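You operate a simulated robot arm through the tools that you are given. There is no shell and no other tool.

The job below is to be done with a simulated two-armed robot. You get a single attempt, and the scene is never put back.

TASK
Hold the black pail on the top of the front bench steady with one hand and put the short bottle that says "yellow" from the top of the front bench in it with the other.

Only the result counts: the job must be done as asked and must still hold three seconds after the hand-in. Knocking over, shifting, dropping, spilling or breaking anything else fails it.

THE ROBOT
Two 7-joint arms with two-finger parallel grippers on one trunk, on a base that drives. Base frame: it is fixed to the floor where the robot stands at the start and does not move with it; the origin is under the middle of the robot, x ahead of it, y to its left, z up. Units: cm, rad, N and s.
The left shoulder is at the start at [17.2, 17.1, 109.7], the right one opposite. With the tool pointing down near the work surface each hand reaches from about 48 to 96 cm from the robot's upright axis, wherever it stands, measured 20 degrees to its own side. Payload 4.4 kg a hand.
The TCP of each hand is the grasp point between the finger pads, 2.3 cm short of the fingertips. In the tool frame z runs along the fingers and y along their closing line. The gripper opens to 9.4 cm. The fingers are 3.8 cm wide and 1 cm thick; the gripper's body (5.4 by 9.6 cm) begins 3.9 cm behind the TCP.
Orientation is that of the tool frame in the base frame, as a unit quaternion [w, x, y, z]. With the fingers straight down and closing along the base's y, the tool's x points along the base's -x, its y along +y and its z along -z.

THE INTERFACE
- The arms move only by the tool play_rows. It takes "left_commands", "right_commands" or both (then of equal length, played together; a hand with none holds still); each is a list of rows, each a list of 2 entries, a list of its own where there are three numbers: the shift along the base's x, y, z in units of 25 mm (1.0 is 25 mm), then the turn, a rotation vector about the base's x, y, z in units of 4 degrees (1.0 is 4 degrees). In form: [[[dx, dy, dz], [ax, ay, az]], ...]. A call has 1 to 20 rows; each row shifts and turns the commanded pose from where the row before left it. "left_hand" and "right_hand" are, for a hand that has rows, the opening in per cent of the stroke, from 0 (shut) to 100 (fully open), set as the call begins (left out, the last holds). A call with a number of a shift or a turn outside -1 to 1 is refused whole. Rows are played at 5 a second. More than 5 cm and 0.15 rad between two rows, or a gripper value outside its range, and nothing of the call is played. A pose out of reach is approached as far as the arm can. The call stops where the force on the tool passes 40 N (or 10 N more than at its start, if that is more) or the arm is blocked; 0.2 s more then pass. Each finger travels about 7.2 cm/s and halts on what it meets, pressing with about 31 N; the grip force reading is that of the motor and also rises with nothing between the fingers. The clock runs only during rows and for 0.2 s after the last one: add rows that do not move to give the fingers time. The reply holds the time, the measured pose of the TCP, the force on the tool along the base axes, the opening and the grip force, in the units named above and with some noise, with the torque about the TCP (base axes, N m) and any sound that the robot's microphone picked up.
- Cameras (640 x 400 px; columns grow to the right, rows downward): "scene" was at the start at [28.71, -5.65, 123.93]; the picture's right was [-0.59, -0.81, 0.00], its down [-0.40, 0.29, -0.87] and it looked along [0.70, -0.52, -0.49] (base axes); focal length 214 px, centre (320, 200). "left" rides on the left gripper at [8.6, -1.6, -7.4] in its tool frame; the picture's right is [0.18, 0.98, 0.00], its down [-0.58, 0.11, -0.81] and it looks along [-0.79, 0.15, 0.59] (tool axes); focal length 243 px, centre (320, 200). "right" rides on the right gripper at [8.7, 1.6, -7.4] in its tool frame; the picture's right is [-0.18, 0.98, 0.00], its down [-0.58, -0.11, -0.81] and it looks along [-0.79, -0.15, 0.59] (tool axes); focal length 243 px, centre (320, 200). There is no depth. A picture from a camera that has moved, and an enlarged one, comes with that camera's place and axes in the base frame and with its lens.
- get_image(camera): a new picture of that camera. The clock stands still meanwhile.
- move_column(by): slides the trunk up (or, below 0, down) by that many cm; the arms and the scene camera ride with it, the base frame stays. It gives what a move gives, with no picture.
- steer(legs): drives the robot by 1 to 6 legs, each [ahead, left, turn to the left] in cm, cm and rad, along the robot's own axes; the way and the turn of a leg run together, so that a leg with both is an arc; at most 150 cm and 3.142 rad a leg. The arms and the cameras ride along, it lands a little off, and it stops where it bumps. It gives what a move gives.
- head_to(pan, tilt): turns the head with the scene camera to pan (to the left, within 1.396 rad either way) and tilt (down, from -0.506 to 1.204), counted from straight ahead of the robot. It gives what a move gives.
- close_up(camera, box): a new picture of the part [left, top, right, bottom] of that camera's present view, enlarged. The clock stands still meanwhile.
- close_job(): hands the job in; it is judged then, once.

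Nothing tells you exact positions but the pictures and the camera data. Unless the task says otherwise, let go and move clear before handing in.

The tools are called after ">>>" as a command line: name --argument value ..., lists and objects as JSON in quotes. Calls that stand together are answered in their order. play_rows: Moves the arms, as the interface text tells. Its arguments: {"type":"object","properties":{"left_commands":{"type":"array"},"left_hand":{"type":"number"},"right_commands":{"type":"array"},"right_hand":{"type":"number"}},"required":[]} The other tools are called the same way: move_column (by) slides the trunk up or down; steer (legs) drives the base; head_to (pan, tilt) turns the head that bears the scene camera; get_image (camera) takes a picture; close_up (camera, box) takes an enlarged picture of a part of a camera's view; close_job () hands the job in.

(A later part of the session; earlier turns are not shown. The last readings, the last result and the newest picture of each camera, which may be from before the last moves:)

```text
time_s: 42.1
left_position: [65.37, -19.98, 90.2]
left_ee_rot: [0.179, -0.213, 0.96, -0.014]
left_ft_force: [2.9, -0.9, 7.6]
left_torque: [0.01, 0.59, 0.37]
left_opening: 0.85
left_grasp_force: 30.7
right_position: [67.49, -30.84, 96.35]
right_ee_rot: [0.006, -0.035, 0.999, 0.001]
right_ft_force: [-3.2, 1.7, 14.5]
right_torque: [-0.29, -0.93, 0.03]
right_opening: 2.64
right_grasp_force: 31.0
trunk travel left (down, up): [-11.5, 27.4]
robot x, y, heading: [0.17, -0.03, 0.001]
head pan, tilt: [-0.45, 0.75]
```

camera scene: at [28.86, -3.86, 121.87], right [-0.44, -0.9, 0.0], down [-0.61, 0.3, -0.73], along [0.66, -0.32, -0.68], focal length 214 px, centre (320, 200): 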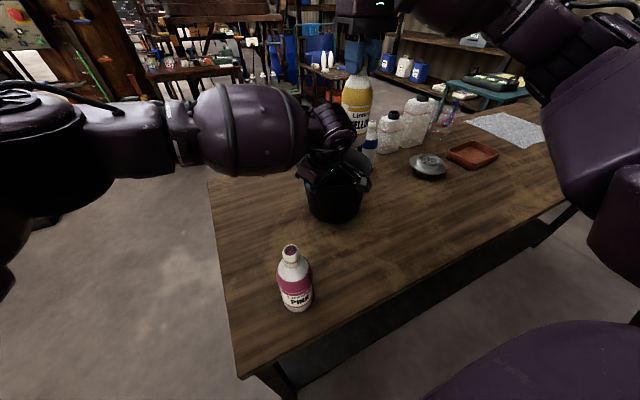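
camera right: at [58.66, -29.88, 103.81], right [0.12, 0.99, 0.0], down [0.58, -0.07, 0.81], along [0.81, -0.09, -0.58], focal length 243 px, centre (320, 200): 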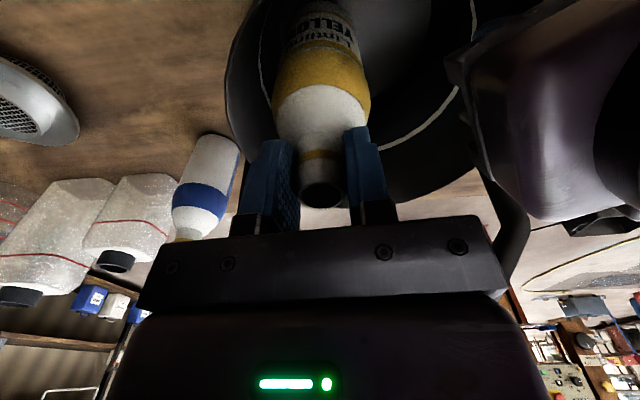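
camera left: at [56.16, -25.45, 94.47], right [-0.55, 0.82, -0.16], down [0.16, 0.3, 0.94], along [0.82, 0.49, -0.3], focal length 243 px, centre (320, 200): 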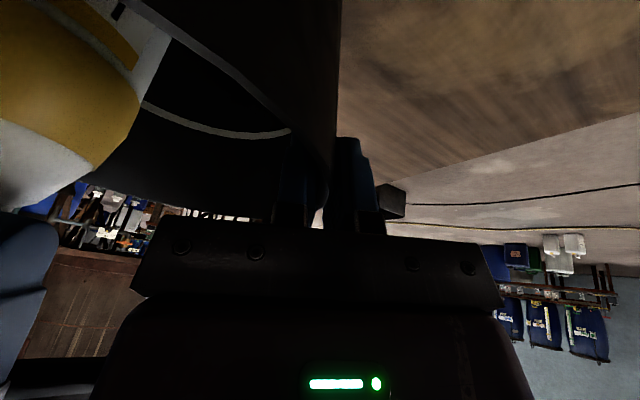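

A single contact point fits the readings: the hand's far underside sits on the handle's top bar, so the hand can't go straight down there. I'll lift the bottle back out, set it on its old spot, and regrasp with the hand leaned back toward the robot so the palm clears the bar.

>>> play_rows --right_commands '[[[0, 0, 0.15], [0, 0, 0]], [[0, 0, 0.25], [0, 0, 0]], [[0, 0, 0.4], [0, 0, 0]], [[0, 0, 0.5], [0, 0, 0]], [[0, 0, 0.6], [0, 0, 0]], [[0, 0, 0.6], [0, 0, 0]], [[0, 0, 0.6], [0, 0, 0]], [[0, 0, 0.6], [0, 0, 0]], [[0, 0, 0.6], [0, 0, 0]], [[0, 0, 0.6], [0, 0, 0]], [[0, 0, 0.6], [0, 0, 0]], [[0, 0, 0.6], [0, 0, 0]], [[0, 0, 0.6], [0, 0, 0]], [[0, 0, 0.3], [0, 0, 0]], [[0, 0, 0.1], [0, 0, 0]], [[0, 0, 0], [0, 0, 0]]]'

>>> get_image --camera "right"

>>> close_up --camera "scene" --box '[280, 40, 420, 225]'

```text
time_s: 45.5
left_position: [65.36, -19.95, 90.26]
left_ee_rot: [0.179, -0.214, 0.96, -0.014]
left_ft_force: [1.2, 4.9, 29.5]
left_torque: [-0.07, 0.17, 0.02]
left_opening: 0.85
left_grasp_force: 30.9
right_position: [67.43, -30.98, 114.11]
right_ee_rot: [0.006, -0.034, 0.999, 0.001]
right_ft_force: [0.1, -0.2, -3.3]
right_torque: [-0.02, -0.02, 0.03]
right_opening: 2.63
right_grasp_force: 31.1
trunk travel left (down, up): [-11.5, 27.4]
robot x, y, heading: [-0.03, -0.17, 0.002]
head pan, tilt: [-0.45, 0.75]
```

```text
taken
camera right: at [58.59, -29.91, 121.45], right [0.12, 0.99, 0.0], down [0.58, -0.07, 0.81], along [0.81, -0.09, -0.58], focal length 243 px, centre (320, 200)
```

right: 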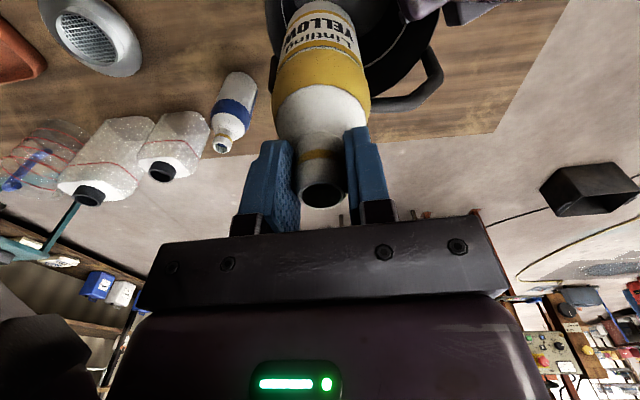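

```text
2.16 times, centred on (350, 132) of scene
camera zoom: at [28.7, -3.8, 121.93], right [-0.44, -0.9, 0.0], down [-0.61, 0.3, -0.73], along [0.66, -0.32, -0.68], focal length 464 px, centre (255, 346)
```

zoom: 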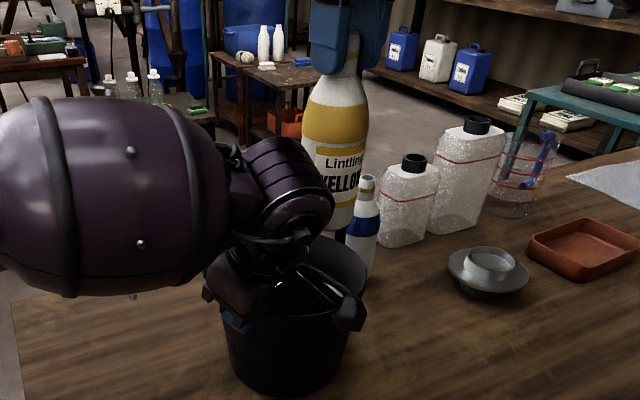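

The bottle is back up and upright, but the left hand now presses down on the pail with about 29 N. I'll relax that by re-basing the left hand's command with still rows.

>>> play_rows --left_commands '[[[0, 0, 0], [0, 0, 0]], [[0, 0, 0], [0, 0, 0]]]'

```text
time_s: 46.1
left_position: [65.48, -19.88, 90.35]
left_ee_rot: [0.179, -0.213, 0.96, -0.014]
left_ft_force: [1.7, 4.6, 30.0]
left_torque: [-0.11, 0.19, 0.03]
left_opening: 0.83
left_grasp_force: 30.6
right_position: [67.47, -30.84, 114.02]
right_ee_rot: [0.006, -0.035, 0.999, 0.0]
right_ft_force: [-0.1, 0.2, -2.9]
right_torque: [-0.05, 0.0, -0.03]
right_opening: 2.65
right_grasp_force: 31.1
trunk travel left (down, up): [-11.5, 27.4]
robot x, y, heading: [0.18, -0.27, -0.001]
head pan, tilt: [-0.45, 0.75]
```

Still about 30 N, so I'll ease the left hand up by 1 mm and see how the force changes.

>>> play_rows --left_commands '[[[0, 0, 0.02], [0, 0, 0]], [[0, 0, 0.02], [0, 0, 0]], [[0, 0, 0], [0, 0, 0]]]'

```text
time_s: 47.0
left_position: [65.36, -19.9, 90.13]
left_ee_rot: [0.18, -0.212, 0.96, -0.014]
left_ft_force: [2.2, 4.0, 23.2]
left_torque: [0.07, 0.0, 0.01]
left_opening: 0.83
left_grasp_force: 31.0
right_position: [67.41, -30.92, 114.01]
right_ee_rot: [0.004, -0.035, 0.999, 0.001]
right_ft_force: [0.4, 0.1, -3.5]
right_torque: [-0.03, -0.01, -0.04]
right_opening: 2.65
right_grasp_force: 30.5
trunk travel left (down, up): [-11.5, 27.4]
robot x, y, heading: [-0.16, 0.31, -0.0]
head pan, tilt: [-0.45, 0.75]
```

That helped (23 N). Easing up 2 mm more.

>>> play_rows --left_commands '[[[0, 0, 0.03], [0, 0, 0]], [[0, 0, 0.03], [0, 0, 0]], [[0, 0, 0.02], [0, 0, 0]], [[0, 0, 0], [0, 0, 0]]]'

```text
time_s: 48.0
left_position: [65.54, -20.0, 90.24]
left_ee_rot: [0.177, -0.212, 0.961, -0.012]
left_ft_force: [-2.7, 1.3, 7.4]
left_torque: [0.18, -0.1, -0.05]
left_opening: 0.83
left_grasp_force: 31.1
right_position: [67.58, -30.95, 113.83]
right_ee_rot: [0.004, -0.034, 0.999, 0.001]
right_ft_force: [0.2, 0.2, -3.8]
right_torque: [0.0, 0.01, -0.01]
right_opening: 2.63
right_grasp_force: 31.4
trunk travel left (down, up): [-11.5, 27.4]
robot x, y, heading: [0.08, 0.46, -0.006]
head pan, tilt: [-0.45, 0.75]
```

Left pressing force is down to about 7 N, good. Now I'll carry the bottle back over its old spot.

>>> play_rows --right_commands '[[[-0.03, -0.3, 0], [0, 0, 0]], [[-0.05, -0.5, 0], [0, 0, 0]], [[-0.06, -0.65, 0], [0, 0, 0]], [[-0.06, -0.65, 0], [0, 0, 0]], [[-0.06, -0.65, 0], [0, 0, 0]], [[-0.06, -0.65, 0], [0, 0, 0]], [[-0.06, -0.65, 0], [0, 0, 0]], [[-0.06, -0.65, 0], [0, 0, 0]], [[-0.06, -0.65, 0], [0, 0, 0]], [[-0.06, -0.65, 0], [0, 0, 0]], [[-0.06, -0.5, 0], [0, 0, 0]], [[-0.06, -0.3, 0], [0, 0, 0]], [[0, 0, 0], [0, 0, 0]]]'

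>>> get_image --camera "right"

>>> get_image --camera "scene"

```text
time_s: 50.8
left_position: [65.46, -20.14, 90.32]
left_ee_rot: [0.178, -0.212, 0.961, -0.013]
left_ft_force: [1.1, -0.3, -0.3]
left_torque: [0.04, 0.05, 0.02]
left_opening: 0.83
left_grasp_force: 31.1
right_position: [65.97, -47.94, 113.91]
right_ee_rot: [0.005, -0.034, 0.999, 0.001]
right_ft_force: [0.2, 0.0, -2.8]
right_torque: [0.01, 0.02, -0.01]
right_opening: 2.62
right_grasp_force: 31.2
trunk travel left (down, up): [-11.5, 27.4]
robot x, y, heading: [0.14, 0.06, -0.002]
head pan, tilt: [-0.45, 0.75]
```

```text
taken
camera right: at [57.1, -46.91, 121.35], right [0.12, 0.99, 0.0], down [0.58, -0.07, 0.81], along [0.81, -0.09, -0.58], focal length 243 px, centre (320, 200)
```

right: 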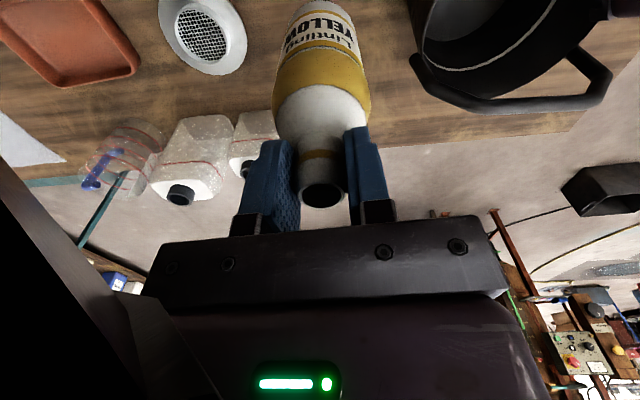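

```text
taken
camera scene: at [28.92, -3.92, 121.85], right [-0.44, -0.9, 0.0], down [-0.61, 0.3, -0.73], along [0.66, -0.32, -0.68], focal length 214 px, centre (320, 200)
```

scene: 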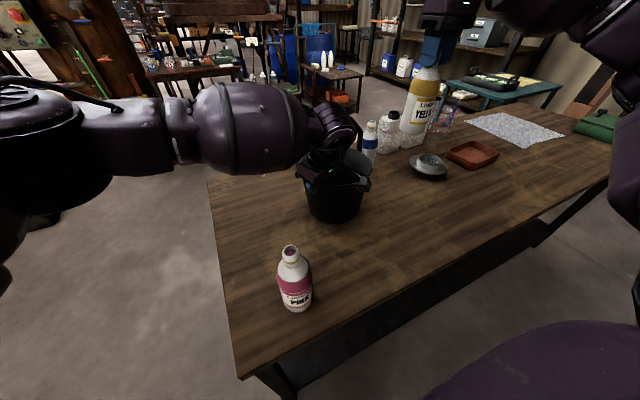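

The left hand's pressure is now near zero and everything is steady. I'll lower the bottle to just above its old place.

>>> play_rows --right_commands '[[[0, 0, -0.3], [0, 0.14, 0]], [[0, 0, -0.5], [0, 0, 0]], [[0, 0, -0.7], [0, 0, 0]], [[0, 0, -0.7], [0, 0, 0]], [[0, 0, -0.7], [0, 0, 0]], [[0, 0, -0.7], [0, 0, 0]], [[0, 0, -0.7], [0, 0, 0]], [[0, 0, -0.7], [0, 0, 0]], [[0, 0, -0.7], [0, 0, 0]], [[0, 0, -0.7], [0, 0, 0]], [[0, 0, -0.7], [0, 0, 0]], [[0, 0, -0.5], [0, 0, 0]], [[0, 0, -0.4], [0, 0, 0]], [[0, 0, -0.15], [0, 0, 0]], [[0, 0, 0], [0, 0, 0]]]'

>>> close_up --camera "scene" --box '[355, 100, 455, 210]'

```text
time_s: 54.0
left_position: [65.57, -19.78, 90.22]
left_ee_rot: [0.178, -0.213, 0.961, -0.013]
left_ft_force: [0.0, 0.9, -0.6]
left_torque: [-0.02, 0.1, -0.05]
left_opening: 0.83
left_grasp_force: 30.9
right_position: [65.85, -47.8, 93.41]
right_ee_rot: [0.0, -0.034, 0.999, 0.001]
right_ft_force: [0.0, -1.3, -4.0]
right_torque: [-0.02, -0.01, 0.03]
right_opening: 2.62
right_grasp_force: 30.7
trunk travel left (down, up): [-11.5, 27.4]
robot x, y, heading: [-0.07, -0.24, -0.0]
head pan, tilt: [-0.45, 0.75]
```

```text
3.64 times, centred on (405, 155) of scene
camera zoom: at [28.91, -3.91, 121.86], right [-0.44, -0.9, 0.0], down [-0.61, 0.3, -0.73], along [0.66, -0.32, -0.68], focal length 780 px, centre (11, 364)
```

zoom: 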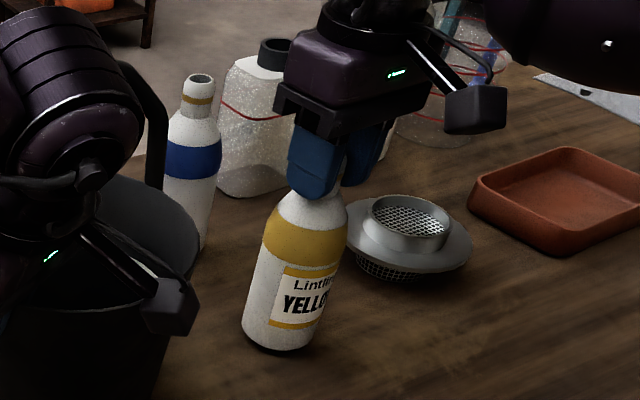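

It hangs about 0.4 cm above the bench. I'll set it down gently.

>>> play_rows --right_commands '[[[0, 0, -0.05], [0, 0, 0]], [[0, 0, -0.05], [0, 0, 0]], [[0, 0, -0.04], [0, 0, 0]], [[0, 0, -0.03], [0, 0, 0]], [[0, 0, 0], [0, 0, 0]]]'

```text
time_s: 55.1
left_position: [65.47, -20.1, 90.26]
left_ee_rot: [0.178, -0.213, 0.961, -0.013]
left_ft_force: [0.0, 0.8, 0.1]
left_torque: [0.02, 0.14, -0.07]
left_opening: 0.85
left_grasp_force: 30.4
right_position: [65.91, -48.01, 93.15]
right_ee_rot: [-0.001, -0.034, 0.999, 0.0]
right_ft_force: [-0.2, 0.5, -3.4]
right_torque: [0.01, -0.01, -0.01]
right_opening: 2.62
right_grasp_force: 31.1
trunk travel left (down, up): [-11.5, 27.4]
robot x, y, heading: [0.08, -0.14, -0.001]
head pan, tilt: [-0.45, 0.75]
```

>>> play_rows --right_commands '[[[0, 0, -0.04], [0, 0, 0]], [[0, 0, -0.04], [0, 0, 0]], [[0, 0, -0.04], [0, 0, 0]], [[0, 0, 0], [0, 0, 0]]]'

```text
time_s: 56.1
left_position: [65.6, -20.07, 90.42]
left_ee_rot: [0.178, -0.212, 0.961, -0.014]
left_ft_force: [-0.3, 0.4, 1.0]
left_torque: [0.27, 0.14, 0.02]
left_opening: 0.85
left_grasp_force: 31.1
right_position: [65.83, -48.01, 92.92]
right_ee_rot: [0.001, -0.034, 0.999, 0.001]
right_ft_force: [-3.3, -0.1, 9.2]
right_torque: [-0.27, 0.65, -0.02]
right_opening: 2.64
right_grasp_force: 31.0
trunk travel left (down, up): [-11.5, 27.4]
robot x, y, heading: [0.21, 0.23, 0.001]
head pan, tilt: [-0.45, 0.75]
```

The bottle is on the bench (pressing about 13 N). I'll ease up slightly and then open the fingers.

>>> play_rows --right_commands '[[[0, 0, 0.03], [0, 0, 0]], [[0, 0, 0], [0, 0, 0]]]'

```text
time_s: 56.8
left_position: [65.56, -20.09, 90.42]
left_ee_rot: [0.178, -0.212, 0.961, -0.014]
left_ft_force: [0.6, -0.7, 0.8]
left_torque: [0.23, 0.13, 0.0]
left_opening: 0.83
left_grasp_force: 30.4
right_position: [65.9, -47.89, 92.89]
right_ee_rot: [0.001, -0.035, 0.999, 0.001]
right_ft_force: [-0.7, -2.3, 9.3]
right_torque: [-0.47, 0.09, -0.01]
right_opening: 2.61
right_grasp_force: 31.8
trunk travel left (down, up): [-11.5, 27.4]
robot x, y, heading: [-0.19, 0.1, -0.001]
head pan, tilt: [-0.45, 0.75]
```

>>> play_rows --right_commands '[[[0, 0, 0.03], [0, 0, 0]], [[0, 0, 0], [0, 0, 0]]]'

```text
time_s: 57.4
left_position: [65.58, -20.05, 90.26]
left_ee_rot: [0.178, -0.212, 0.961, -0.013]
left_ft_force: [0.5, 0.8, 0.5]
left_torque: [0.09, 0.11, -0.02]
left_opening: 0.84
left_grasp_force: 30.7
right_position: [65.92, -47.94, 92.93]
right_ee_rot: [0.0, -0.033, 0.999, 0.0]
right_ft_force: [2.9, -2.0, 3.8]
right_torque: [-0.39, -0.62, -0.06]
right_opening: 2.67
right_grasp_force: 30.9
trunk travel left (down, up): [-11.5, 27.4]
robot x, y, heading: [0.24, -0.1, 0.004]
head pan, tilt: [-0.45, 0.75]
```

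Light contact now. Opening the right fingers a little to release the neck.

>>> play_rows --right_commands '[[[0, 0, 0], [0, 0, 0]], [[0, 0, 0], [0, 0, 0]], [[0, 0, 0], [0, 0, 0]]]' --right_hand 50

>>> close_up --camera "scene" --box '[355, 100, 455, 210]'

>>> close_up --camera "right" --box '[200, 60, 440, 240]'

```text
time_s: 58.1
left_position: [65.62, -19.99, 90.31]
left_ee_rot: [0.178, -0.212, 0.961, -0.014]
left_ft_force: [-0.2, -0.3, 0.9]
left_torque: [0.02, 0.11, -0.06]
left_opening: 0.83
left_grasp_force: 30.9
right_position: [65.84, -47.92, 93.0]
right_ee_rot: [0.0, -0.035, 0.999, 0.001]
right_ft_force: [-0.3, 1.1, 0.6]
right_torque: [0.03, 0.0, 0.01]
right_opening: 4.69
right_grasp_force: 0.0
trunk travel left (down, up): [-11.5, 27.4]
robot x, y, heading: [0.31, -0.01, 0.001]
head pan, tilt: [-0.45, 0.75]
```

```text
3.64 times, centred on (405, 155) of scene
camera zoom: at [28.89, -3.89, 121.86], right [-0.44, -0.9, 0.0], down [-0.61, 0.3, -0.73], along [0.66, -0.32, -0.68], focal length 780 px, centre (11, 364)
```

zoom: 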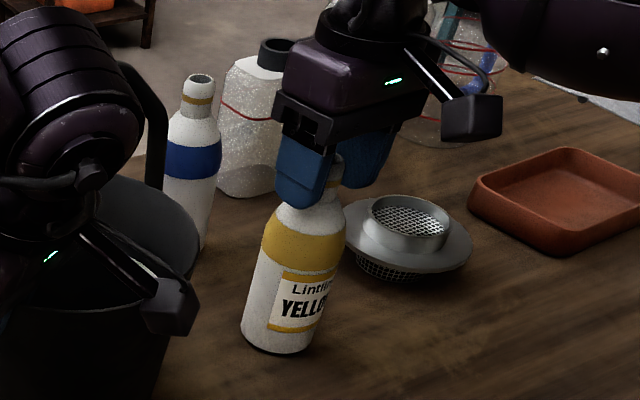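

```text
2.22 times, centred on (320, 150) of right
camera zoom: at [57.21, -46.92, 100.42], right [0.12, 0.99, 0.0], down [0.59, -0.07, 0.81], along [0.8, -0.09, -0.59], focal length 539 px, centre (320, 311)
```

zoom: 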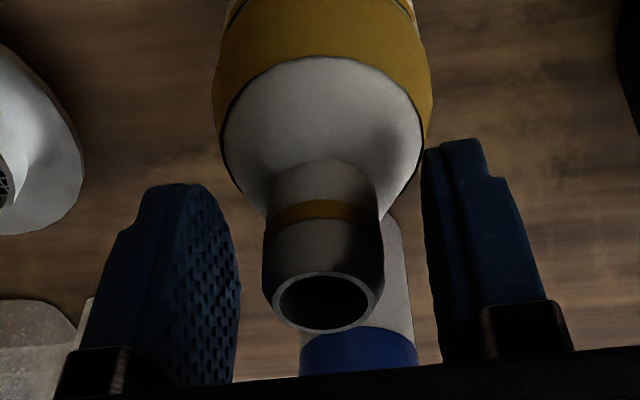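

The bottle stands released at its old spot. I'll open wider, rise above it, and lean the right hand back about 25 degrees with a slight outward turn, so that palm and camera will clear the handle and left hand later.

>>> play_rows --right_commands '[[[0, 0, 0], [0, 0, 0]], [[0, 0, 0.3], [0, 0, 0]], [[0, 0, 0.6], [0, 0, 0]], [[0, 0, 0.6], [0, 0, 0]], [[0, 0, 0.6], [0, 0, 0]], [[0, 0, 0.6], [0, 0, 0]]]' --right_hand 75

>>> close_up --camera "right" --box '[200, 0, 440, 240]'

```text
time_s: 59.5
left_position: [65.51, -19.86, 90.36]
left_ee_rot: [0.178, -0.212, 0.961, -0.012]
left_ft_force: [0.1, 1.4, -0.3]
left_torque: [0.07, 0.1, 0.0]
left_opening: 0.84
left_grasp_force: 31.1
right_position: [65.93, -47.77, 99.78]
right_ee_rot: [-0.001, -0.035, 0.999, 0.001]
right_ft_force: [0.2, 0.0, 0.0]
right_torque: [0.02, 0.0, -0.02]
right_opening: 7.04
right_grasp_force: 0.0
trunk travel left (down, up): [-11.5, 27.4]
robot x, y, heading: [-0.05, 0.23, -0.0]
head pan, tilt: [-0.45, 0.75]
```

```text
1.67 times, centred on (320, 120) of right
camera zoom: at [57.22, -46.83, 107.28], right [0.12, 0.99, 0.0], down [0.59, -0.07, 0.81], along [0.8, -0.09, -0.59], focal length 404 px, centre (320, 333)
```

zoom: 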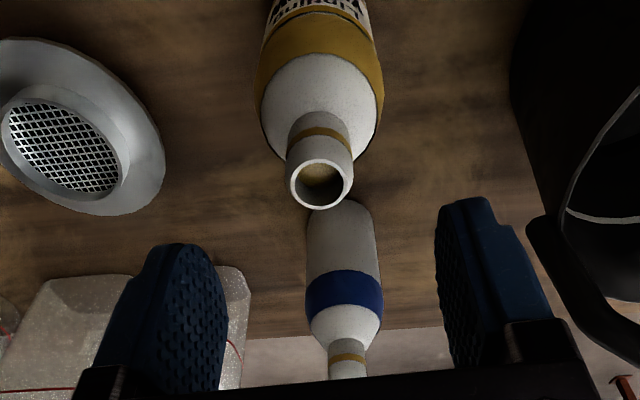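

Free and clear. Now leaning the right hand about its grasp point.

>>> play_rows --right_commands '[[[0, 0, 0.1], [0.055, -0.78, 0]], [[0, 0, 0.1], [0.055, -0.78, 0]], [[0, 0, 0], [0.055, -0.78, 0]], [[0, 0, 0], [0.055, -0.78, 0]], [[0, 0, 0], [0.055, -0.78, 0]], [[0, 0, 0], [0.055, -0.78, 0]], [[0, 0, 0], [0.055, -0.78, 0]], [[0, 0, 0], [0.055, -0.78, 0]]]'

>>> close_up --camera "scene" --box '[340, 60, 460, 210]'

>>> get_image --camera "right"

```text
time_s: 61.4
left_position: [65.64, -19.9, 90.29]
left_ee_rot: [0.178, -0.213, 0.961, -0.013]
left_ft_force: [-0.7, 0.7, -0.1]
left_torque: [-0.07, 0.12, 0.0]
left_opening: 0.82
left_grasp_force: 30.9
right_position: [65.9, -47.86, 100.3]
right_ee_rot: [0.217, -0.034, 0.976, 0.01]
right_ft_force: [-0.4, -0.3, -0.8]
right_torque: [-0.04, 0.0, 0.02]
right_opening: 7.06
right_grasp_force: 0.1
trunk travel left (down, up): [-11.5, 27.4]
robot x, y, heading: [0.0, 0.06, -0.006]
head pan, tilt: [-0.45, 0.75]
```

```text
2.67 times, centred on (400, 135) of scene
camera zoom: at [28.88, -3.87, 121.87], right [-0.44, -0.9, 0.0], down [-0.61, 0.3, -0.73], along [0.66, -0.32, -0.68], focal length 572 px, centre (107, 373)
```

zoom: 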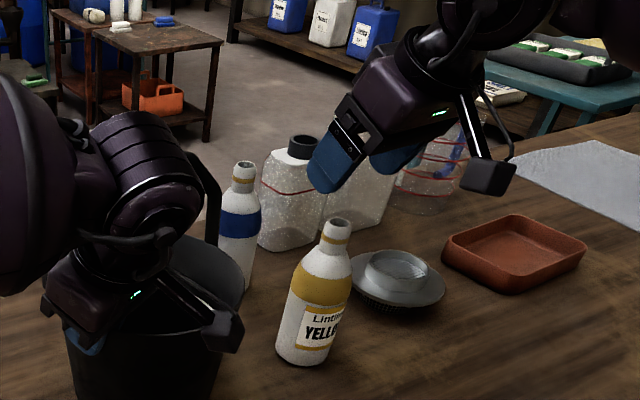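

```text
taken
camera right: at [54.85, -46.99, 103.39], right [0.1, 0.99, 0.08], down [0.19, -0.1, 0.98], along [0.98, -0.08, -0.2], focal length 243 px, centre (320, 200)
```

right: 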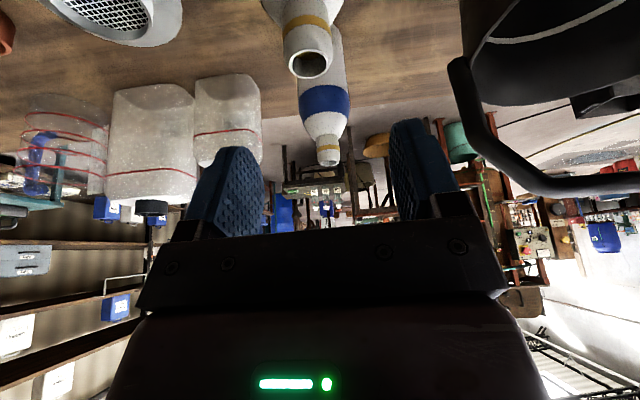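

The lean worked. Now I'll try the extra outward turn of about 10 degrees.

>>> play_rows --right_commands '[[[0, 0, 0], [0, 0, 0.5]], [[0, 0, 0], [0, 0, 0.5]], [[0, 0, 0], [0, 0, 0.5]], [[0, 0, 0], [0, 0, 0.5]], [[0, 0, 0], [0, 0, 0.5]]]'

```text
time_s: 62.5
left_position: [65.56, -20.07, 90.35]
left_ee_rot: [0.179, -0.211, 0.961, -0.012]
left_ft_force: [0.3, 0.6, -0.7]
left_torque: [0.05, 0.12, -0.03]
left_opening: 0.87
left_grasp_force: 30.7
right_position: [65.92, -47.94, 100.17]
right_ee_rot: [0.215, -0.12, 0.969, 0.028]
right_ft_force: [-1.2, 0.4, -0.7]
right_torque: [0.01, -0.01, -0.01]
right_opening: 7.03
right_grasp_force: 0.1
trunk travel left (down, up): [-11.5, 27.4]
robot x, y, heading: [0.25, -0.06, 0.002]
head pan, tilt: [-0.45, 0.75]
```

The turn worked too (14 degrees total). I'll lower the open fingers around the neck and check.

>>> play_rows --right_commands '[[[0.02, 0, -0.4], [0, 0, 0]], [[0, 0.02, -0.4], [0, 0, 0]], [[0, 0, -0.4], [0, 0, 0]], [[0, 0, -0.4], [0, 0, 0]], [[0, 0, -0.4], [0, 0, 0]], [[0, 0, -0.4], [0, 0, 0]], [[0, 0, -0.3], [0, 0, 0]], [[0, 0, 0], [0, 0, 0]]]'

>>> close_up --camera "right" --box '[200, 0, 440, 240]'

>>> close_up --camera "scene" --box '[355, 80, 455, 210]'

```text
time_s: 64.3
left_position: [65.57, -19.95, 90.31]
left_ee_rot: [0.177, -0.213, 0.961, -0.013]
left_ft_force: [0.4, -0.2, 0.4]
left_torque: [0.04, 0.14, -0.03]
left_opening: 0.83
left_grasp_force: 31.0
right_position: [65.92, -47.91, 93.35]
right_ee_rot: [0.215, -0.119, 0.969, 0.028]
right_ft_force: [-0.1, 0.4, -0.5]
right_torque: [0.03, -0.01, -0.04]
right_opening: 7.06
right_grasp_force: 0.1
trunk travel left (down, up): [-11.5, 27.4]
robot x, y, heading: [-0.02, -0.13, 0.003]
head pan, tilt: [-0.45, 0.75]
```

```text
1.67 times, centred on (320, 120) of right
camera zoom: at [54.99, -48.91, 96.56], right [-0.08, 0.99, 0.08], down [0.21, -0.06, 0.98], along [0.98, 0.09, -0.2], focal length 404 px, centre (320, 333)
```

zoom: 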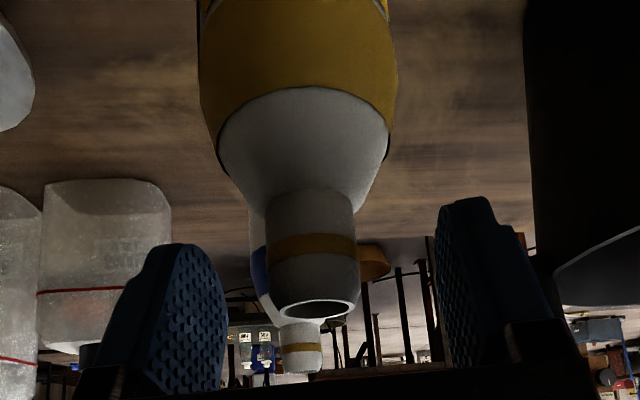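

```text
3.08 times, centred on (405, 145) of scene
camera zoom: at [28.89, -3.9, 121.86], right [-0.44, -0.9, 0.0], down [-0.61, 0.3, -0.73], along [0.66, -0.32, -0.68], focal length 660 px, centre (58, 369)
```

zoom: 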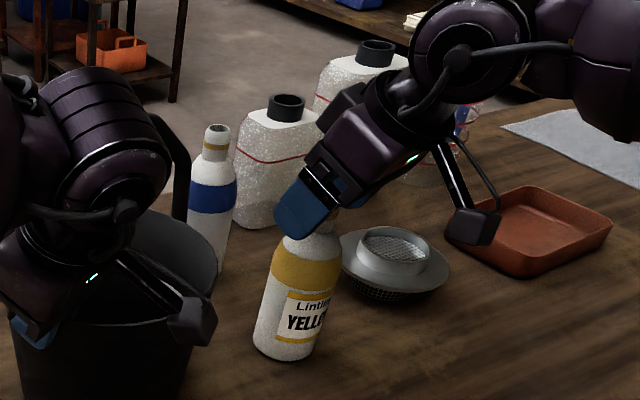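

I can now see the culprit: a dark block on the back of the right palm. With this lean it will clear the bar by about a centimetre. The neck sits about 2 mm off-centre, so I'll nudge and half-close.

>>> play_rows --right_commands '[[[0.015, -0.06, 0], [0, 0, 0]], [[0, 0, 0], [0, 0, 0]], [[0, 0, 0], [0, 0, 0]], [[0, 0, 0], [0, 0, 0]]]' --right_hand 35

>>> close_up --camera "right" --box '[240, 60, 400, 220]'

```text
time_s: 65.3
left_position: [65.53, -19.93, 90.32]
left_ee_rot: [0.179, -0.212, 0.961, -0.013]
left_ft_force: [-0.5, 0.3, -0.4]
left_torque: [0.01, 0.13, -0.01]
left_opening: 0.83
left_grasp_force: 31.3
right_position: [66.11, -47.97, 93.42]
right_ee_rot: [0.215, -0.118, 0.969, 0.028]
right_ft_force: [-0.1, 0.6, 0.1]
right_torque: [0.06, -0.04, -0.01]
right_opening: 3.28
right_grasp_force: 0.1
trunk travel left (down, up): [-11.5, 27.4]
robot x, y, heading: [0.1, 0.04, 0.0]
head pan, tilt: [-0.45, 0.75]
```

```text
2.50 times, centred on (320, 140) of right
camera zoom: at [54.99, -49.13, 96.56], right [-0.08, 0.99, 0.08], down [0.21, -0.06, 0.98], along [0.98, 0.09, -0.2], focal length 606 px, centre (320, 350)
```

zoom: 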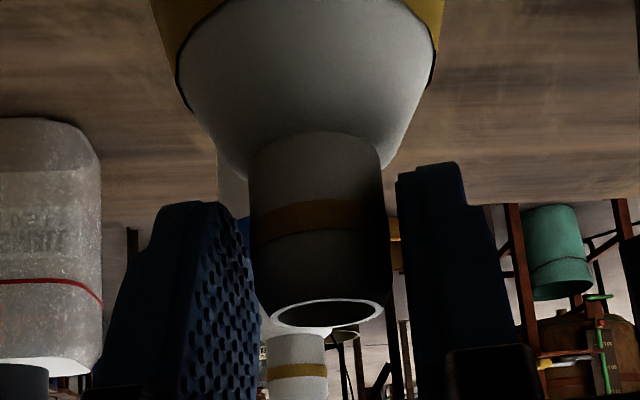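

Centred on the neck, tips above the shoulder. Gripping.

>>> play_rows --right_commands '[[[0, 0, 0], [0, 0, 0]], [[0, 0, 0], [0, 0, 0]], [[0, 0, 0], [0, 0, 0]]]' --right_hand 0

>>> close_up --camera "right" --box '[240, 60, 400, 220]'

>>> close_up --camera "scene" --box '[355, 80, 455, 210]'

```text
time_s: 66.2
left_position: [65.67, -19.93, 90.26]
left_ee_rot: [0.178, -0.213, 0.961, -0.012]
left_ft_force: [-0.6, -0.2, 0.6]
left_torque: [0.05, 0.16, -0.05]
left_opening: 0.82
left_grasp_force: 30.5
right_position: [66.0, -48.03, 93.49]
right_ee_rot: [0.215, -0.119, 0.969, 0.028]
right_ft_force: [0.4, 0.4, -0.3]
right_torque: [-0.03, 0.0, -0.03]
right_opening: 2.6
right_grasp_force: 31.4
trunk travel left (down, up): [-11.5, 27.4]
robot x, y, heading: [0.06, -0.3, -0.0]
head pan, tilt: [-0.45, 0.75]
```

```text
2.50 times, centred on (320, 140) of right
camera zoom: at [54.99, -49.12, 96.56], right [-0.08, 0.99, 0.08], down [0.21, -0.06, 0.98], along [0.98, 0.09, -0.2], focal length 606 px, centre (320, 350)
```

zoom: 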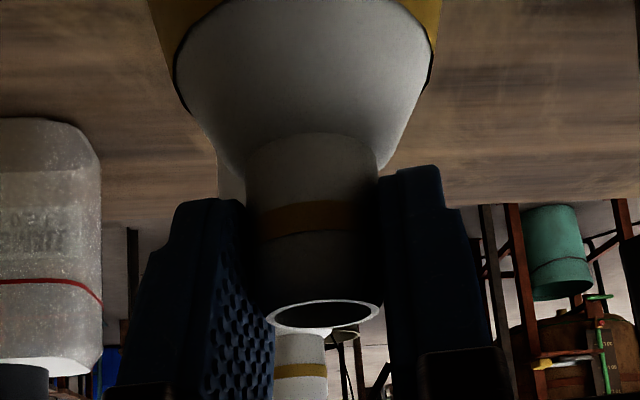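

```text
3.08 times, centred on (405, 145) of scene
camera zoom: at [28.89, -3.9, 121.86], right [-0.44, -0.9, 0.0], down [-0.61, 0.3, -0.73], along [0.66, -0.32, -0.68], focal length 660 px, centre (58, 369)
```

zoom: 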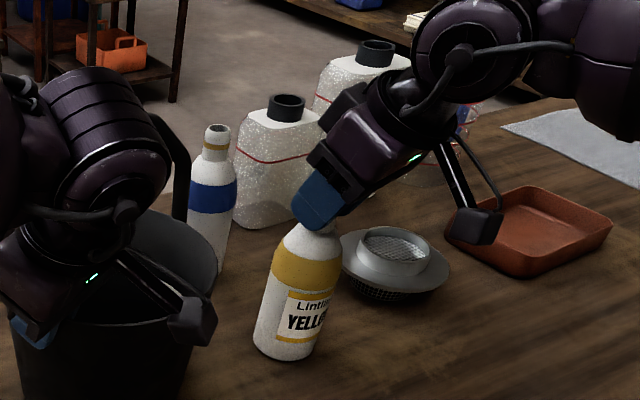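

Gripped squarely. Lifting: small first, then up.

>>> play_rows --right_commands '[[[0, 0, 0.1], [0, 0, 0]], [[0, 0, 0.2], [0, 0, 0]], [[0, 0, 0.3], [0, 0, 0]], [[0, 0, 0.2], [0, 0, 0]], [[0, 0, 0], [0, 0, 0]]]'

>>> close_up --camera "scene" --box '[355, 80, 455, 210]'

```text
time_s: 67.3
left_position: [65.56, -20.0, 90.23]
left_ee_rot: [0.178, -0.212, 0.961, -0.013]
left_ft_force: [-0.4, 0.0, -0.2]
left_torque: [-0.05, 0.23, -0.07]
left_opening: 0.82
left_grasp_force: 31.9
right_position: [66.13, -48.13, 95.42]
right_ee_rot: [0.214, -0.118, 0.969, 0.028]
right_ft_force: [-0.4, -0.4, -3.2]
right_torque: [0.01, 0.01, 0.02]
right_opening: 2.58
right_grasp_force: 30.8
trunk travel left (down, up): [-11.5, 27.4]
robot x, y, heading: [-0.17, 0.07, -0.001]
head pan, tilt: [-0.45, 0.75]
```

```text
3.08 times, centred on (405, 145) of scene
camera zoom: at [28.91, -3.91, 121.86], right [-0.44, -0.9, 0.0], down [-0.61, 0.3, -0.73], along [0.66, -0.32, -0.68], focal length 660 px, centre (58, 369)
```

zoom: 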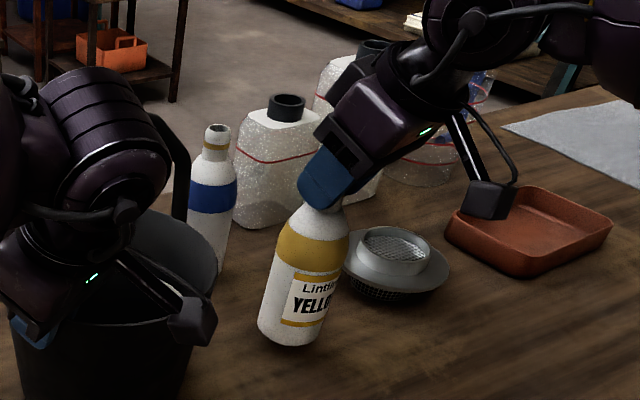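

The bottle hangs upright. Raising it clear of the rim.

>>> play_rows --right_commands '[[[0, 0, 0.3], [0, 0, 0]], [[0, 0, 0.5], [0, 0, 0]], [[0, 0, 0.7], [0, 0, 0]], [[0, 0, 0.7], [0, 0, 0]], [[0, 0, 0.7], [0, 0, 0]], [[0, 0, 0.7], [0, 0, 0]], [[0, 0, 0.7], [0, 0, 0]], [[0, 0, 0.7], [0, 0, 0]], [[0, 0, 0.7], [0, 0, 0]], [[0, 0, 0.7], [0, 0, 0]], [[0, 0, 0.7], [0, 0, 0]], [[0, 0, 0.35], [0, 0, 0]], [[0, 0, 0.15], [0, 0, 0]]]'

>>> get_image --camera "scene"

>>> get_image --camera "right"

```text
time_s: 70.2
left_position: [65.55, -20.08, 90.32]
left_ee_rot: [0.179, -0.212, 0.961, -0.012]
left_ft_force: [0.7, 0.2, -2.7]
left_torque: [0.16, 0.12, -0.02]
left_opening: 0.83
left_grasp_force: 31.2
right_position: [65.96, -47.97, 114.4]
right_ee_rot: [0.214, -0.116, 0.969, 0.026]
right_ft_force: [-0.3, 1.2, -3.2]
right_torque: [-0.02, -0.03, 0.0]
right_opening: 2.6
right_grasp_force: 31.1
trunk travel left (down, up): [-11.5, 27.4]
robot x, y, heading: [0.24, -0.42, 0.002]
head pan, tilt: [-0.45, 0.75]
```

```text
taken
camera scene: at [28.89, -3.87, 121.85], right [-0.44, -0.9, 0.0], down [-0.61, 0.3, -0.73], along [0.66, -0.32, -0.68], focal length 214 px, centre (320, 200)
```

scene: 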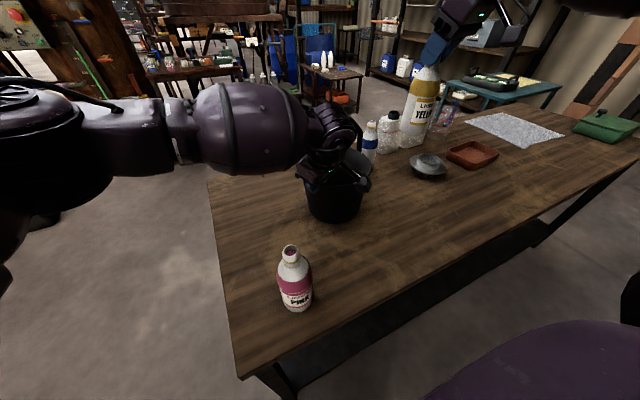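

```text
taken
camera right: at [54.86, -49.04, 117.49], right [-0.07, 0.99, 0.08], down [0.21, -0.06, 0.98], along [0.98, 0.09, -0.2], focal length 243 px, centre (320, 200)
```

right: 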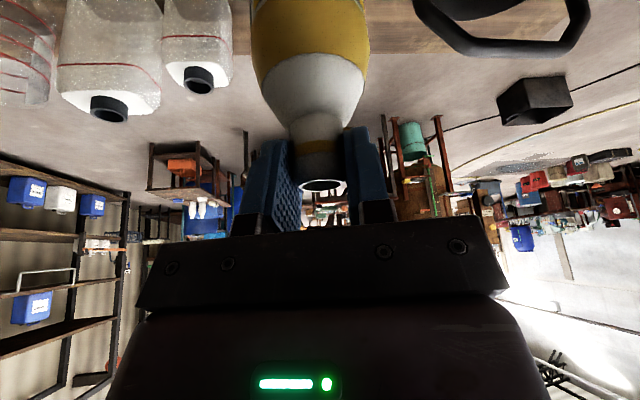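

The bottle is up at the carry height. The left hand is pulling up slightly (-2.7 N), so I'll press it down a touch before moving across.

>>> play_rows --left_commands '[[[0, 0, -0.03], [0, 0, 0]], [[0, 0, 0], [0, 0, 0]]]'

```text
time_s: 70.8
left_position: [65.67, -20.05, 90.23]
left_ee_rot: [0.179, -0.213, 0.961, -0.014]
left_ft_force: [-0.4, -0.7, 2.5]
left_torque: [-0.13, 0.35, -0.02]
left_opening: 0.83
left_grasp_force: 30.8
right_position: [65.9, -47.97, 114.3]
right_ee_rot: [0.214, -0.117, 0.969, 0.027]
right_ft_force: [0.5, 0.1, -3.8]
right_torque: [-0.01, 0.0, 0.01]
right_opening: 2.59
right_grasp_force: 31.1
trunk travel left (down, up): [-11.5, 27.4]
robot x, y, heading: [-0.26, -0.2, -0.002]
head pan, tilt: [-0.45, 0.75]
```

Steady at +2.5 N. Carrying the bottle across to over (67.4, -30.9).

>>> play_rows --right_commands '[[[0.03, 0.3, 0], [0, 0, 0]], [[0.05, 0.5, 0], [0, 0, 0]], [[0.05, 0.65, 0], [0, 0, 0]], [[0.05, 0.65, 0], [0, 0, 0]], [[0.05, 0.65, 0], [0, 0, 0]], [[0.05, 0.65, 0], [0, 0, 0]], [[0.05, 0.65, 0], [0, 0, 0]], [[0.05, 0.65, 0], [0, 0, 0]], [[0.05, 0.65, 0], [0, 0, 0]], [[0.05, 0.65, 0], [0, 0, 0]], [[0.05, 0.5, 0], [0, 0, 0]], [[0.05, 0.3, 0], [0, 0, 0]], [[0, 0, 0], [0, 0, 0]]]'

>>> get_image --camera "scene"

>>> get_image --camera "right"

>>> close_up --camera "scene" --box '[280, 40, 440, 225]'

```text
time_s: 73.5
left_position: [65.51, -19.92, 90.25]
left_ee_rot: [0.178, -0.213, 0.961, -0.012]
left_ft_force: [0.3, 0.0, 4.6]
left_torque: [-0.09, 0.27, 0.01]
left_opening: 0.81
left_grasp_force: 31.2
right_position: [67.41, -31.18, 114.45]
right_ee_rot: [0.215, -0.118, 0.969, 0.027]
right_ft_force: [-0.1, -0.3, -3.1]
right_torque: [0.01, 0.0, 0.04]
right_opening: 2.6
right_grasp_force: 31.6
trunk travel left (down, up): [-11.5, 27.4]
robot x, y, heading: [0.14, -0.02, -0.003]
head pan, tilt: [-0.45, 0.75]
```

```text
taken
camera scene: at [28.87, -3.89, 121.87], right [-0.44, -0.9, 0.0], down [-0.61, 0.3, -0.73], along [0.66, -0.32, -0.68], focal length 214 px, centre (320, 200)
```

scene: 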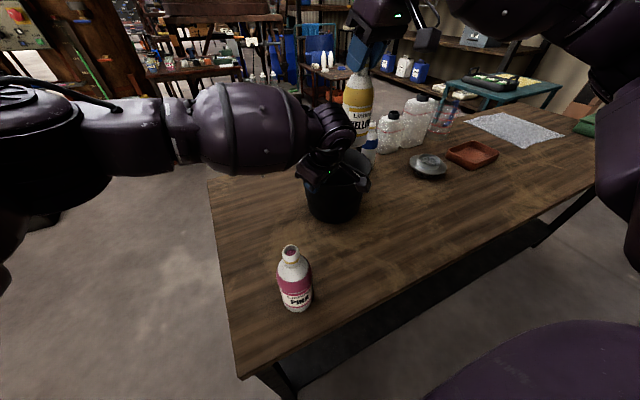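

```text
taken
camera right: at [56.28, -32.23, 117.63], right [-0.08, 0.99, 0.08], down [0.21, -0.06, 0.98], along [0.98, 0.09, -0.2], focal length 243 px, centre (320, 200)
```

right: 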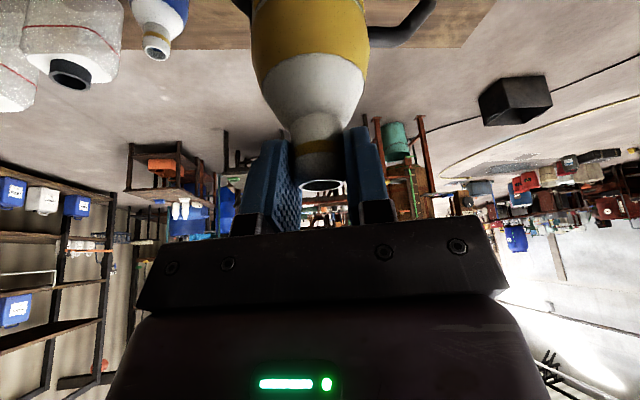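

```text
2.16 times, centred on (360, 132) of scene
camera zoom: at [28.87, -3.89, 121.87], right [-0.44, -0.9, 0.0], down [-0.61, 0.3, -0.73], along [0.66, -0.32, -0.68], focal length 464 px, centre (234, 346)
```

zoom: 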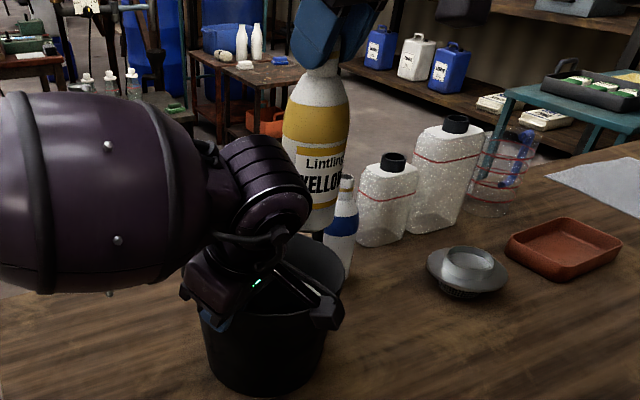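

In position and clear of the left hand. Lowering the bottle into the pail in steps again.

>>> play_rows --right_commands '[[[0, 0.05, -0.2], [0, 0, 0]], [[0, 0.05, -0.4], [0, 0, 0]], [[0, 0, -0.4], [0, 0, 0]], [[0, 0, -0.4], [0, 0, 0]], [[0, 0, -0.4], [0, 0, 0]], [[0, 0, -0.4], [0, 0, 0]], [[0, 0, -0.4], [0, 0, 0]], [[0, 0, -0.4], [0, 0, 0]], [[0, 0, -0.4], [0, 0, 0]], [[0, 0, -0.4], [0, 0, 0]], [[0, 0, -0.4], [0, 0, 0]], [[0, 0, -0.4], [0, 0, 0]], [[0, 0, 0], [0, 0, 0]]]'

>>> get_image --camera "right"

>>> close_up --camera "scene" --box '[280, 40, 440, 225]'

>>> get_image --camera "left"

```text
time_s: 76.3
left_position: [65.66, -19.87, 90.27]
left_ee_rot: [0.178, -0.212, 0.961, -0.012]
left_ft_force: [1.0, 0.3, 5.6]
left_torque: [-0.07, 0.18, 0.0]
left_opening: 0.8
left_grasp_force: 30.7
right_position: [67.41, -30.78, 102.89]
right_ee_rot: [0.215, -0.118, 0.969, 0.028]
right_ft_force: [0.1, -0.1, -3.9]
right_torque: [0.03, 0.01, -0.02]
right_opening: 2.57
right_grasp_force: 31.3
trunk travel left (down, up): [-11.5, 27.4]
robot x, y, heading: [0.03, 0.0, 0.0]
head pan, tilt: [-0.45, 0.75]
```

```text
taken
camera right: at [56.34, -31.92, 106.07], right [-0.08, 0.99, 0.08], down [0.21, -0.06, 0.98], along [0.98, 0.09, -0.2], focal length 243 px, centre (320, 200)
```

right: 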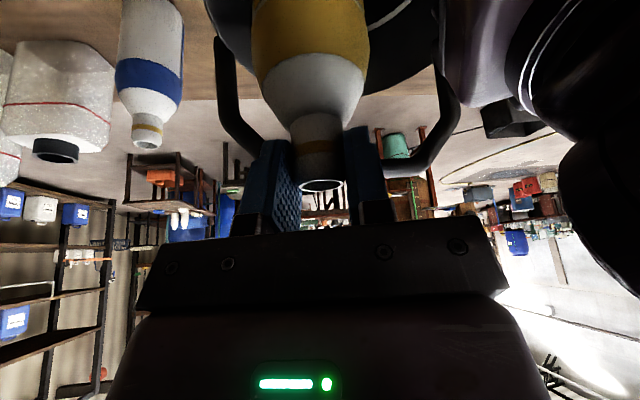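

```text
2.16 times, centred on (360, 132) of scene
camera zoom: at [28.87, -3.89, 121.87], right [-0.44, -0.9, 0.0], down [-0.61, 0.3, -0.73], along [0.66, -0.32, -0.68], focal length 464 px, centre (234, 346)
```

zoom: 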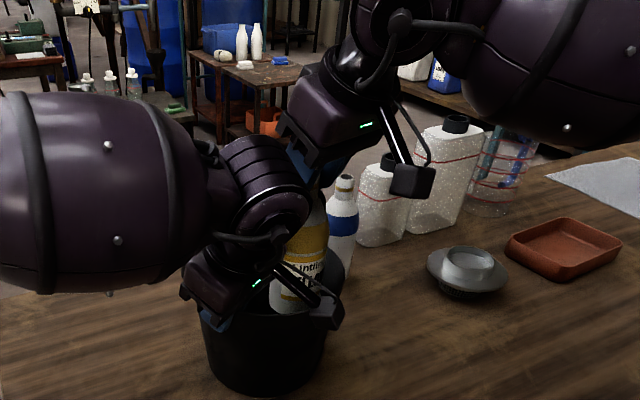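

```text
taken
camera left: at [56.27, -25.42, 94.5], right [-0.55, 0.82, -0.16], down [0.17, 0.3, 0.94], along [0.82, 0.49, -0.3], focal length 243 px, centre (320, 200)
```

left: 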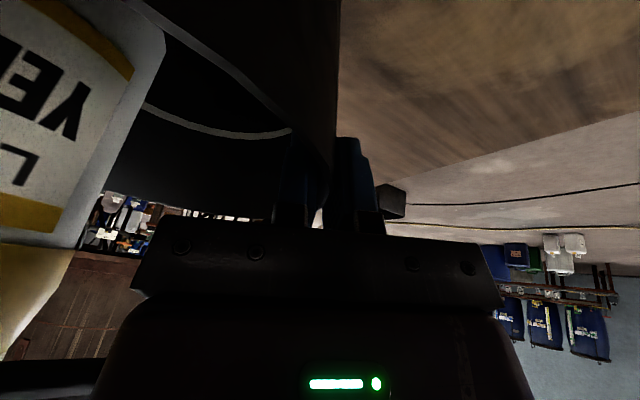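

The handle hoop stands ahead of the hand with room to spare. Lowering 4.5 cm more and checking.

>>> play_rows --right_commands '[[[0, 0, -0.2], [0, 0, 0]], [[0, 0, -0.3], [0, 0, 0]], [[0, 0, -0.3], [0, 0, 0]], [[0, 0, -0.3], [0, 0, 0]], [[0, 0, -0.3], [0, 0, 0]], [[0, 0, -0.3], [0, 0, 0]], [[0, 0, -0.1], [0, 0, 0]], [[0, 0, 0], [0, 0, 0]]]'

>>> get_image --camera "right"

>>> close_up --camera "scene" --box '[280, 60, 420, 225]'

>>> get_image --camera "left"

```text
time_s: 78.2
left_position: [65.51, -19.94, 90.25]
left_ee_rot: [0.179, -0.213, 0.961, -0.012]
left_ft_force: [1.2, -0.1, 5.9]
left_torque: [0.0, 0.21, 0.0]
left_opening: 0.8
left_grasp_force: 30.7
right_position: [67.34, -30.85, 98.49]
right_ee_rot: [0.216, -0.119, 0.969, 0.027]
right_ft_force: [0.1, -0.2, -3.1]
right_torque: [0.01, 0.03, 0.03]
right_opening: 2.6
right_grasp_force: 30.7
trunk travel left (down, up): [-11.5, 27.4]
robot x, y, heading: [-0.06, -0.07, -0.0]
head pan, tilt: [-0.45, 0.75]
```

```text
taken
camera right: at [56.35, -31.9, 101.63], right [-0.08, 0.99, 0.08], down [0.21, -0.06, 0.98], along [0.98, 0.09, -0.2], focal length 243 px, centre (320, 200)
```

right: 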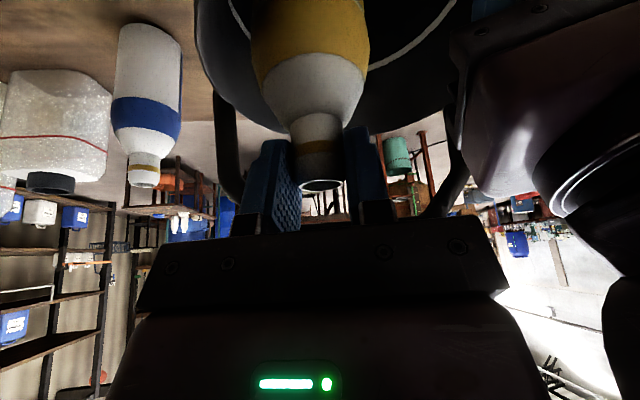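

```text
2.42 times, centred on (350, 142) of scene
camera zoom: at [28.87, -3.89, 121.87], right [-0.44, -0.9, 0.0], down [-0.61, 0.3, -0.73], along [0.66, -0.32, -0.68], focal length 520 px, centre (247, 339)
```

zoom: 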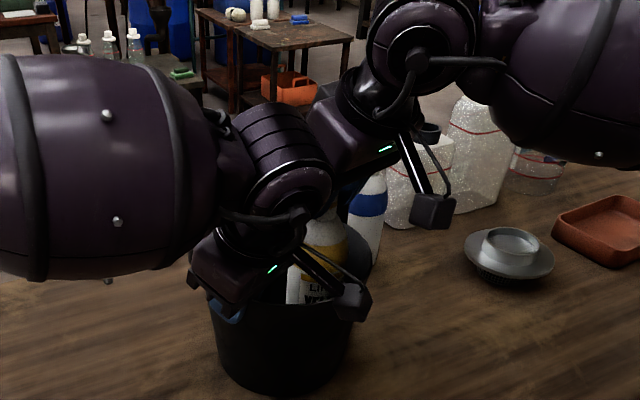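

```text
taken
camera left: at [56.27, -25.42, 94.5], right [-0.55, 0.82, -0.16], down [0.17, 0.3, 0.94], along [0.82, 0.49, -0.3], focal length 243 px, centre (320, 200)
```

left: 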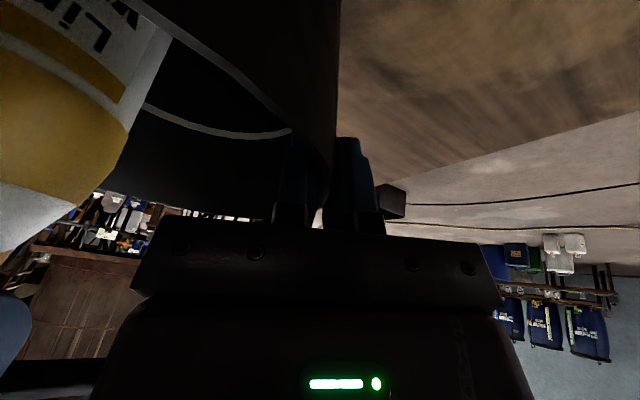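

No contact so far; the base is about 4 cm above the floor of the pail. Lowering a further 2.2 cm slowly.

>>> play_rows --right_commands '[[[0, 0, -0.15], [0, 0, 0]], [[0, 0, -0.15], [0, 0, 0]], [[0, 0, -0.15], [0, 0, 0]], [[0, 0, -0.15], [0, 0, 0]], [[0, 0, -0.15], [0, 0, 0]], [[0, 0, -0.15], [0, 0, 0]], [[0, 0, 0], [0, 0, 0]]]'

>>> get_image --camera "right"

>>> close_up --camera "scene" --box '[280, 60, 420, 225]'

```text
time_s: 79.8
left_position: [65.64, -20.01, 90.24]
left_ee_rot: [0.178, -0.213, 0.961, -0.013]
left_ft_force: [1.3, -0.5, 5.3]
left_torque: [-0.05, 0.19, 0.01]
left_opening: 0.8
left_grasp_force: 31.1
right_position: [67.39, -30.8, 96.27]
right_ee_rot: [0.215, -0.118, 0.969, 0.027]
right_ft_force: [-0.5, -0.1, -3.5]
right_torque: [-0.04, 0.02, -0.04]
right_opening: 2.61
right_grasp_force: 31.0
trunk travel left (down, up): [-11.5, 27.4]
robot x, y, heading: [0.11, 0.22, 0.0]
head pan, tilt: [-0.45, 0.75]
```

```text
taken
camera right: at [56.33, -31.89, 99.39], right [-0.08, 0.99, 0.08], down [0.21, -0.06, 0.98], along [0.98, 0.09, -0.2], focal length 243 px, centre (320, 200)
```

right: 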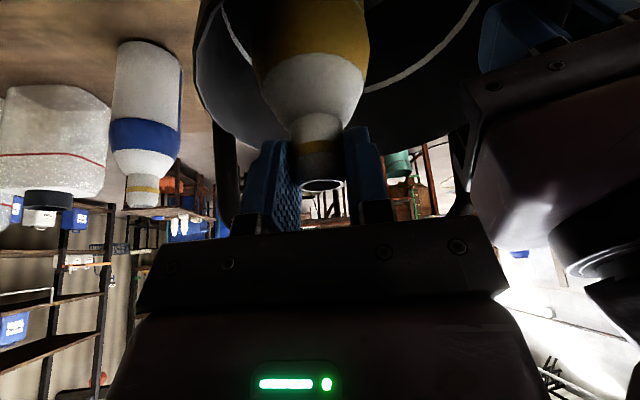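

```text
2.42 times, centred on (350, 142) of scene
camera zoom: at [28.87, -3.89, 121.87], right [-0.44, -0.9, 0.0], down [-0.61, 0.3, -0.73], along [0.66, -0.32, -0.68], focal length 520 px, centre (247, 339)
```

zoom: 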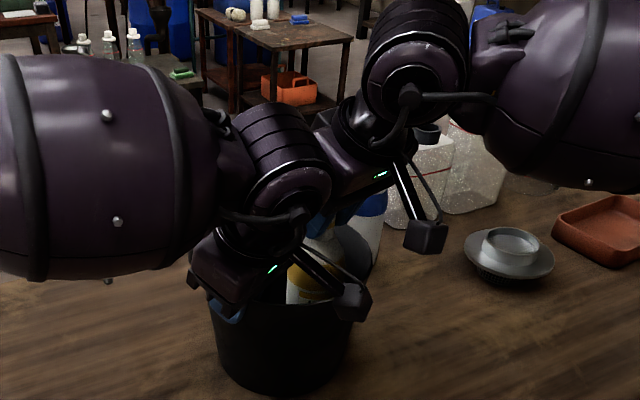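

Still free (bottle weight only). I'll creep down in 1.5 mm steps to find the pail's floor.

>>> play_rows --right_commands '[[[0, 0, -0.08], [0, 0, 0]], [[0, 0, -0.08], [0, 0, 0]], [[0, 0, -0.08], [0, 0, 0]], [[0, 0, -0.08], [0, 0, 0]], [[0, 0, -0.08], [0, 0, 0]], [[0, 0, 0], [0, 0, 0]]]'

```text
time_s: 81.2
left_position: [65.64, -19.87, 90.11]
left_ee_rot: [0.178, -0.212, 0.961, -0.013]
left_ft_force: [0.7, 1.1, 5.8]
left_torque: [-0.05, 0.22, 0.02]
left_opening: 0.83
left_grasp_force: 30.7
right_position: [67.35, -30.83, 95.25]
right_ee_rot: [0.215, -0.118, 0.969, 0.027]
right_ft_force: [0.4, 0.1, -4.9]
right_torque: [0.03, -0.01, 0.0]
right_opening: 2.6
right_grasp_force: 31.0
trunk travel left (down, up): [-11.5, 27.4]
robot x, y, heading: [0.18, -0.06, -0.003]
head pan, tilt: [-0.45, 0.75]
```

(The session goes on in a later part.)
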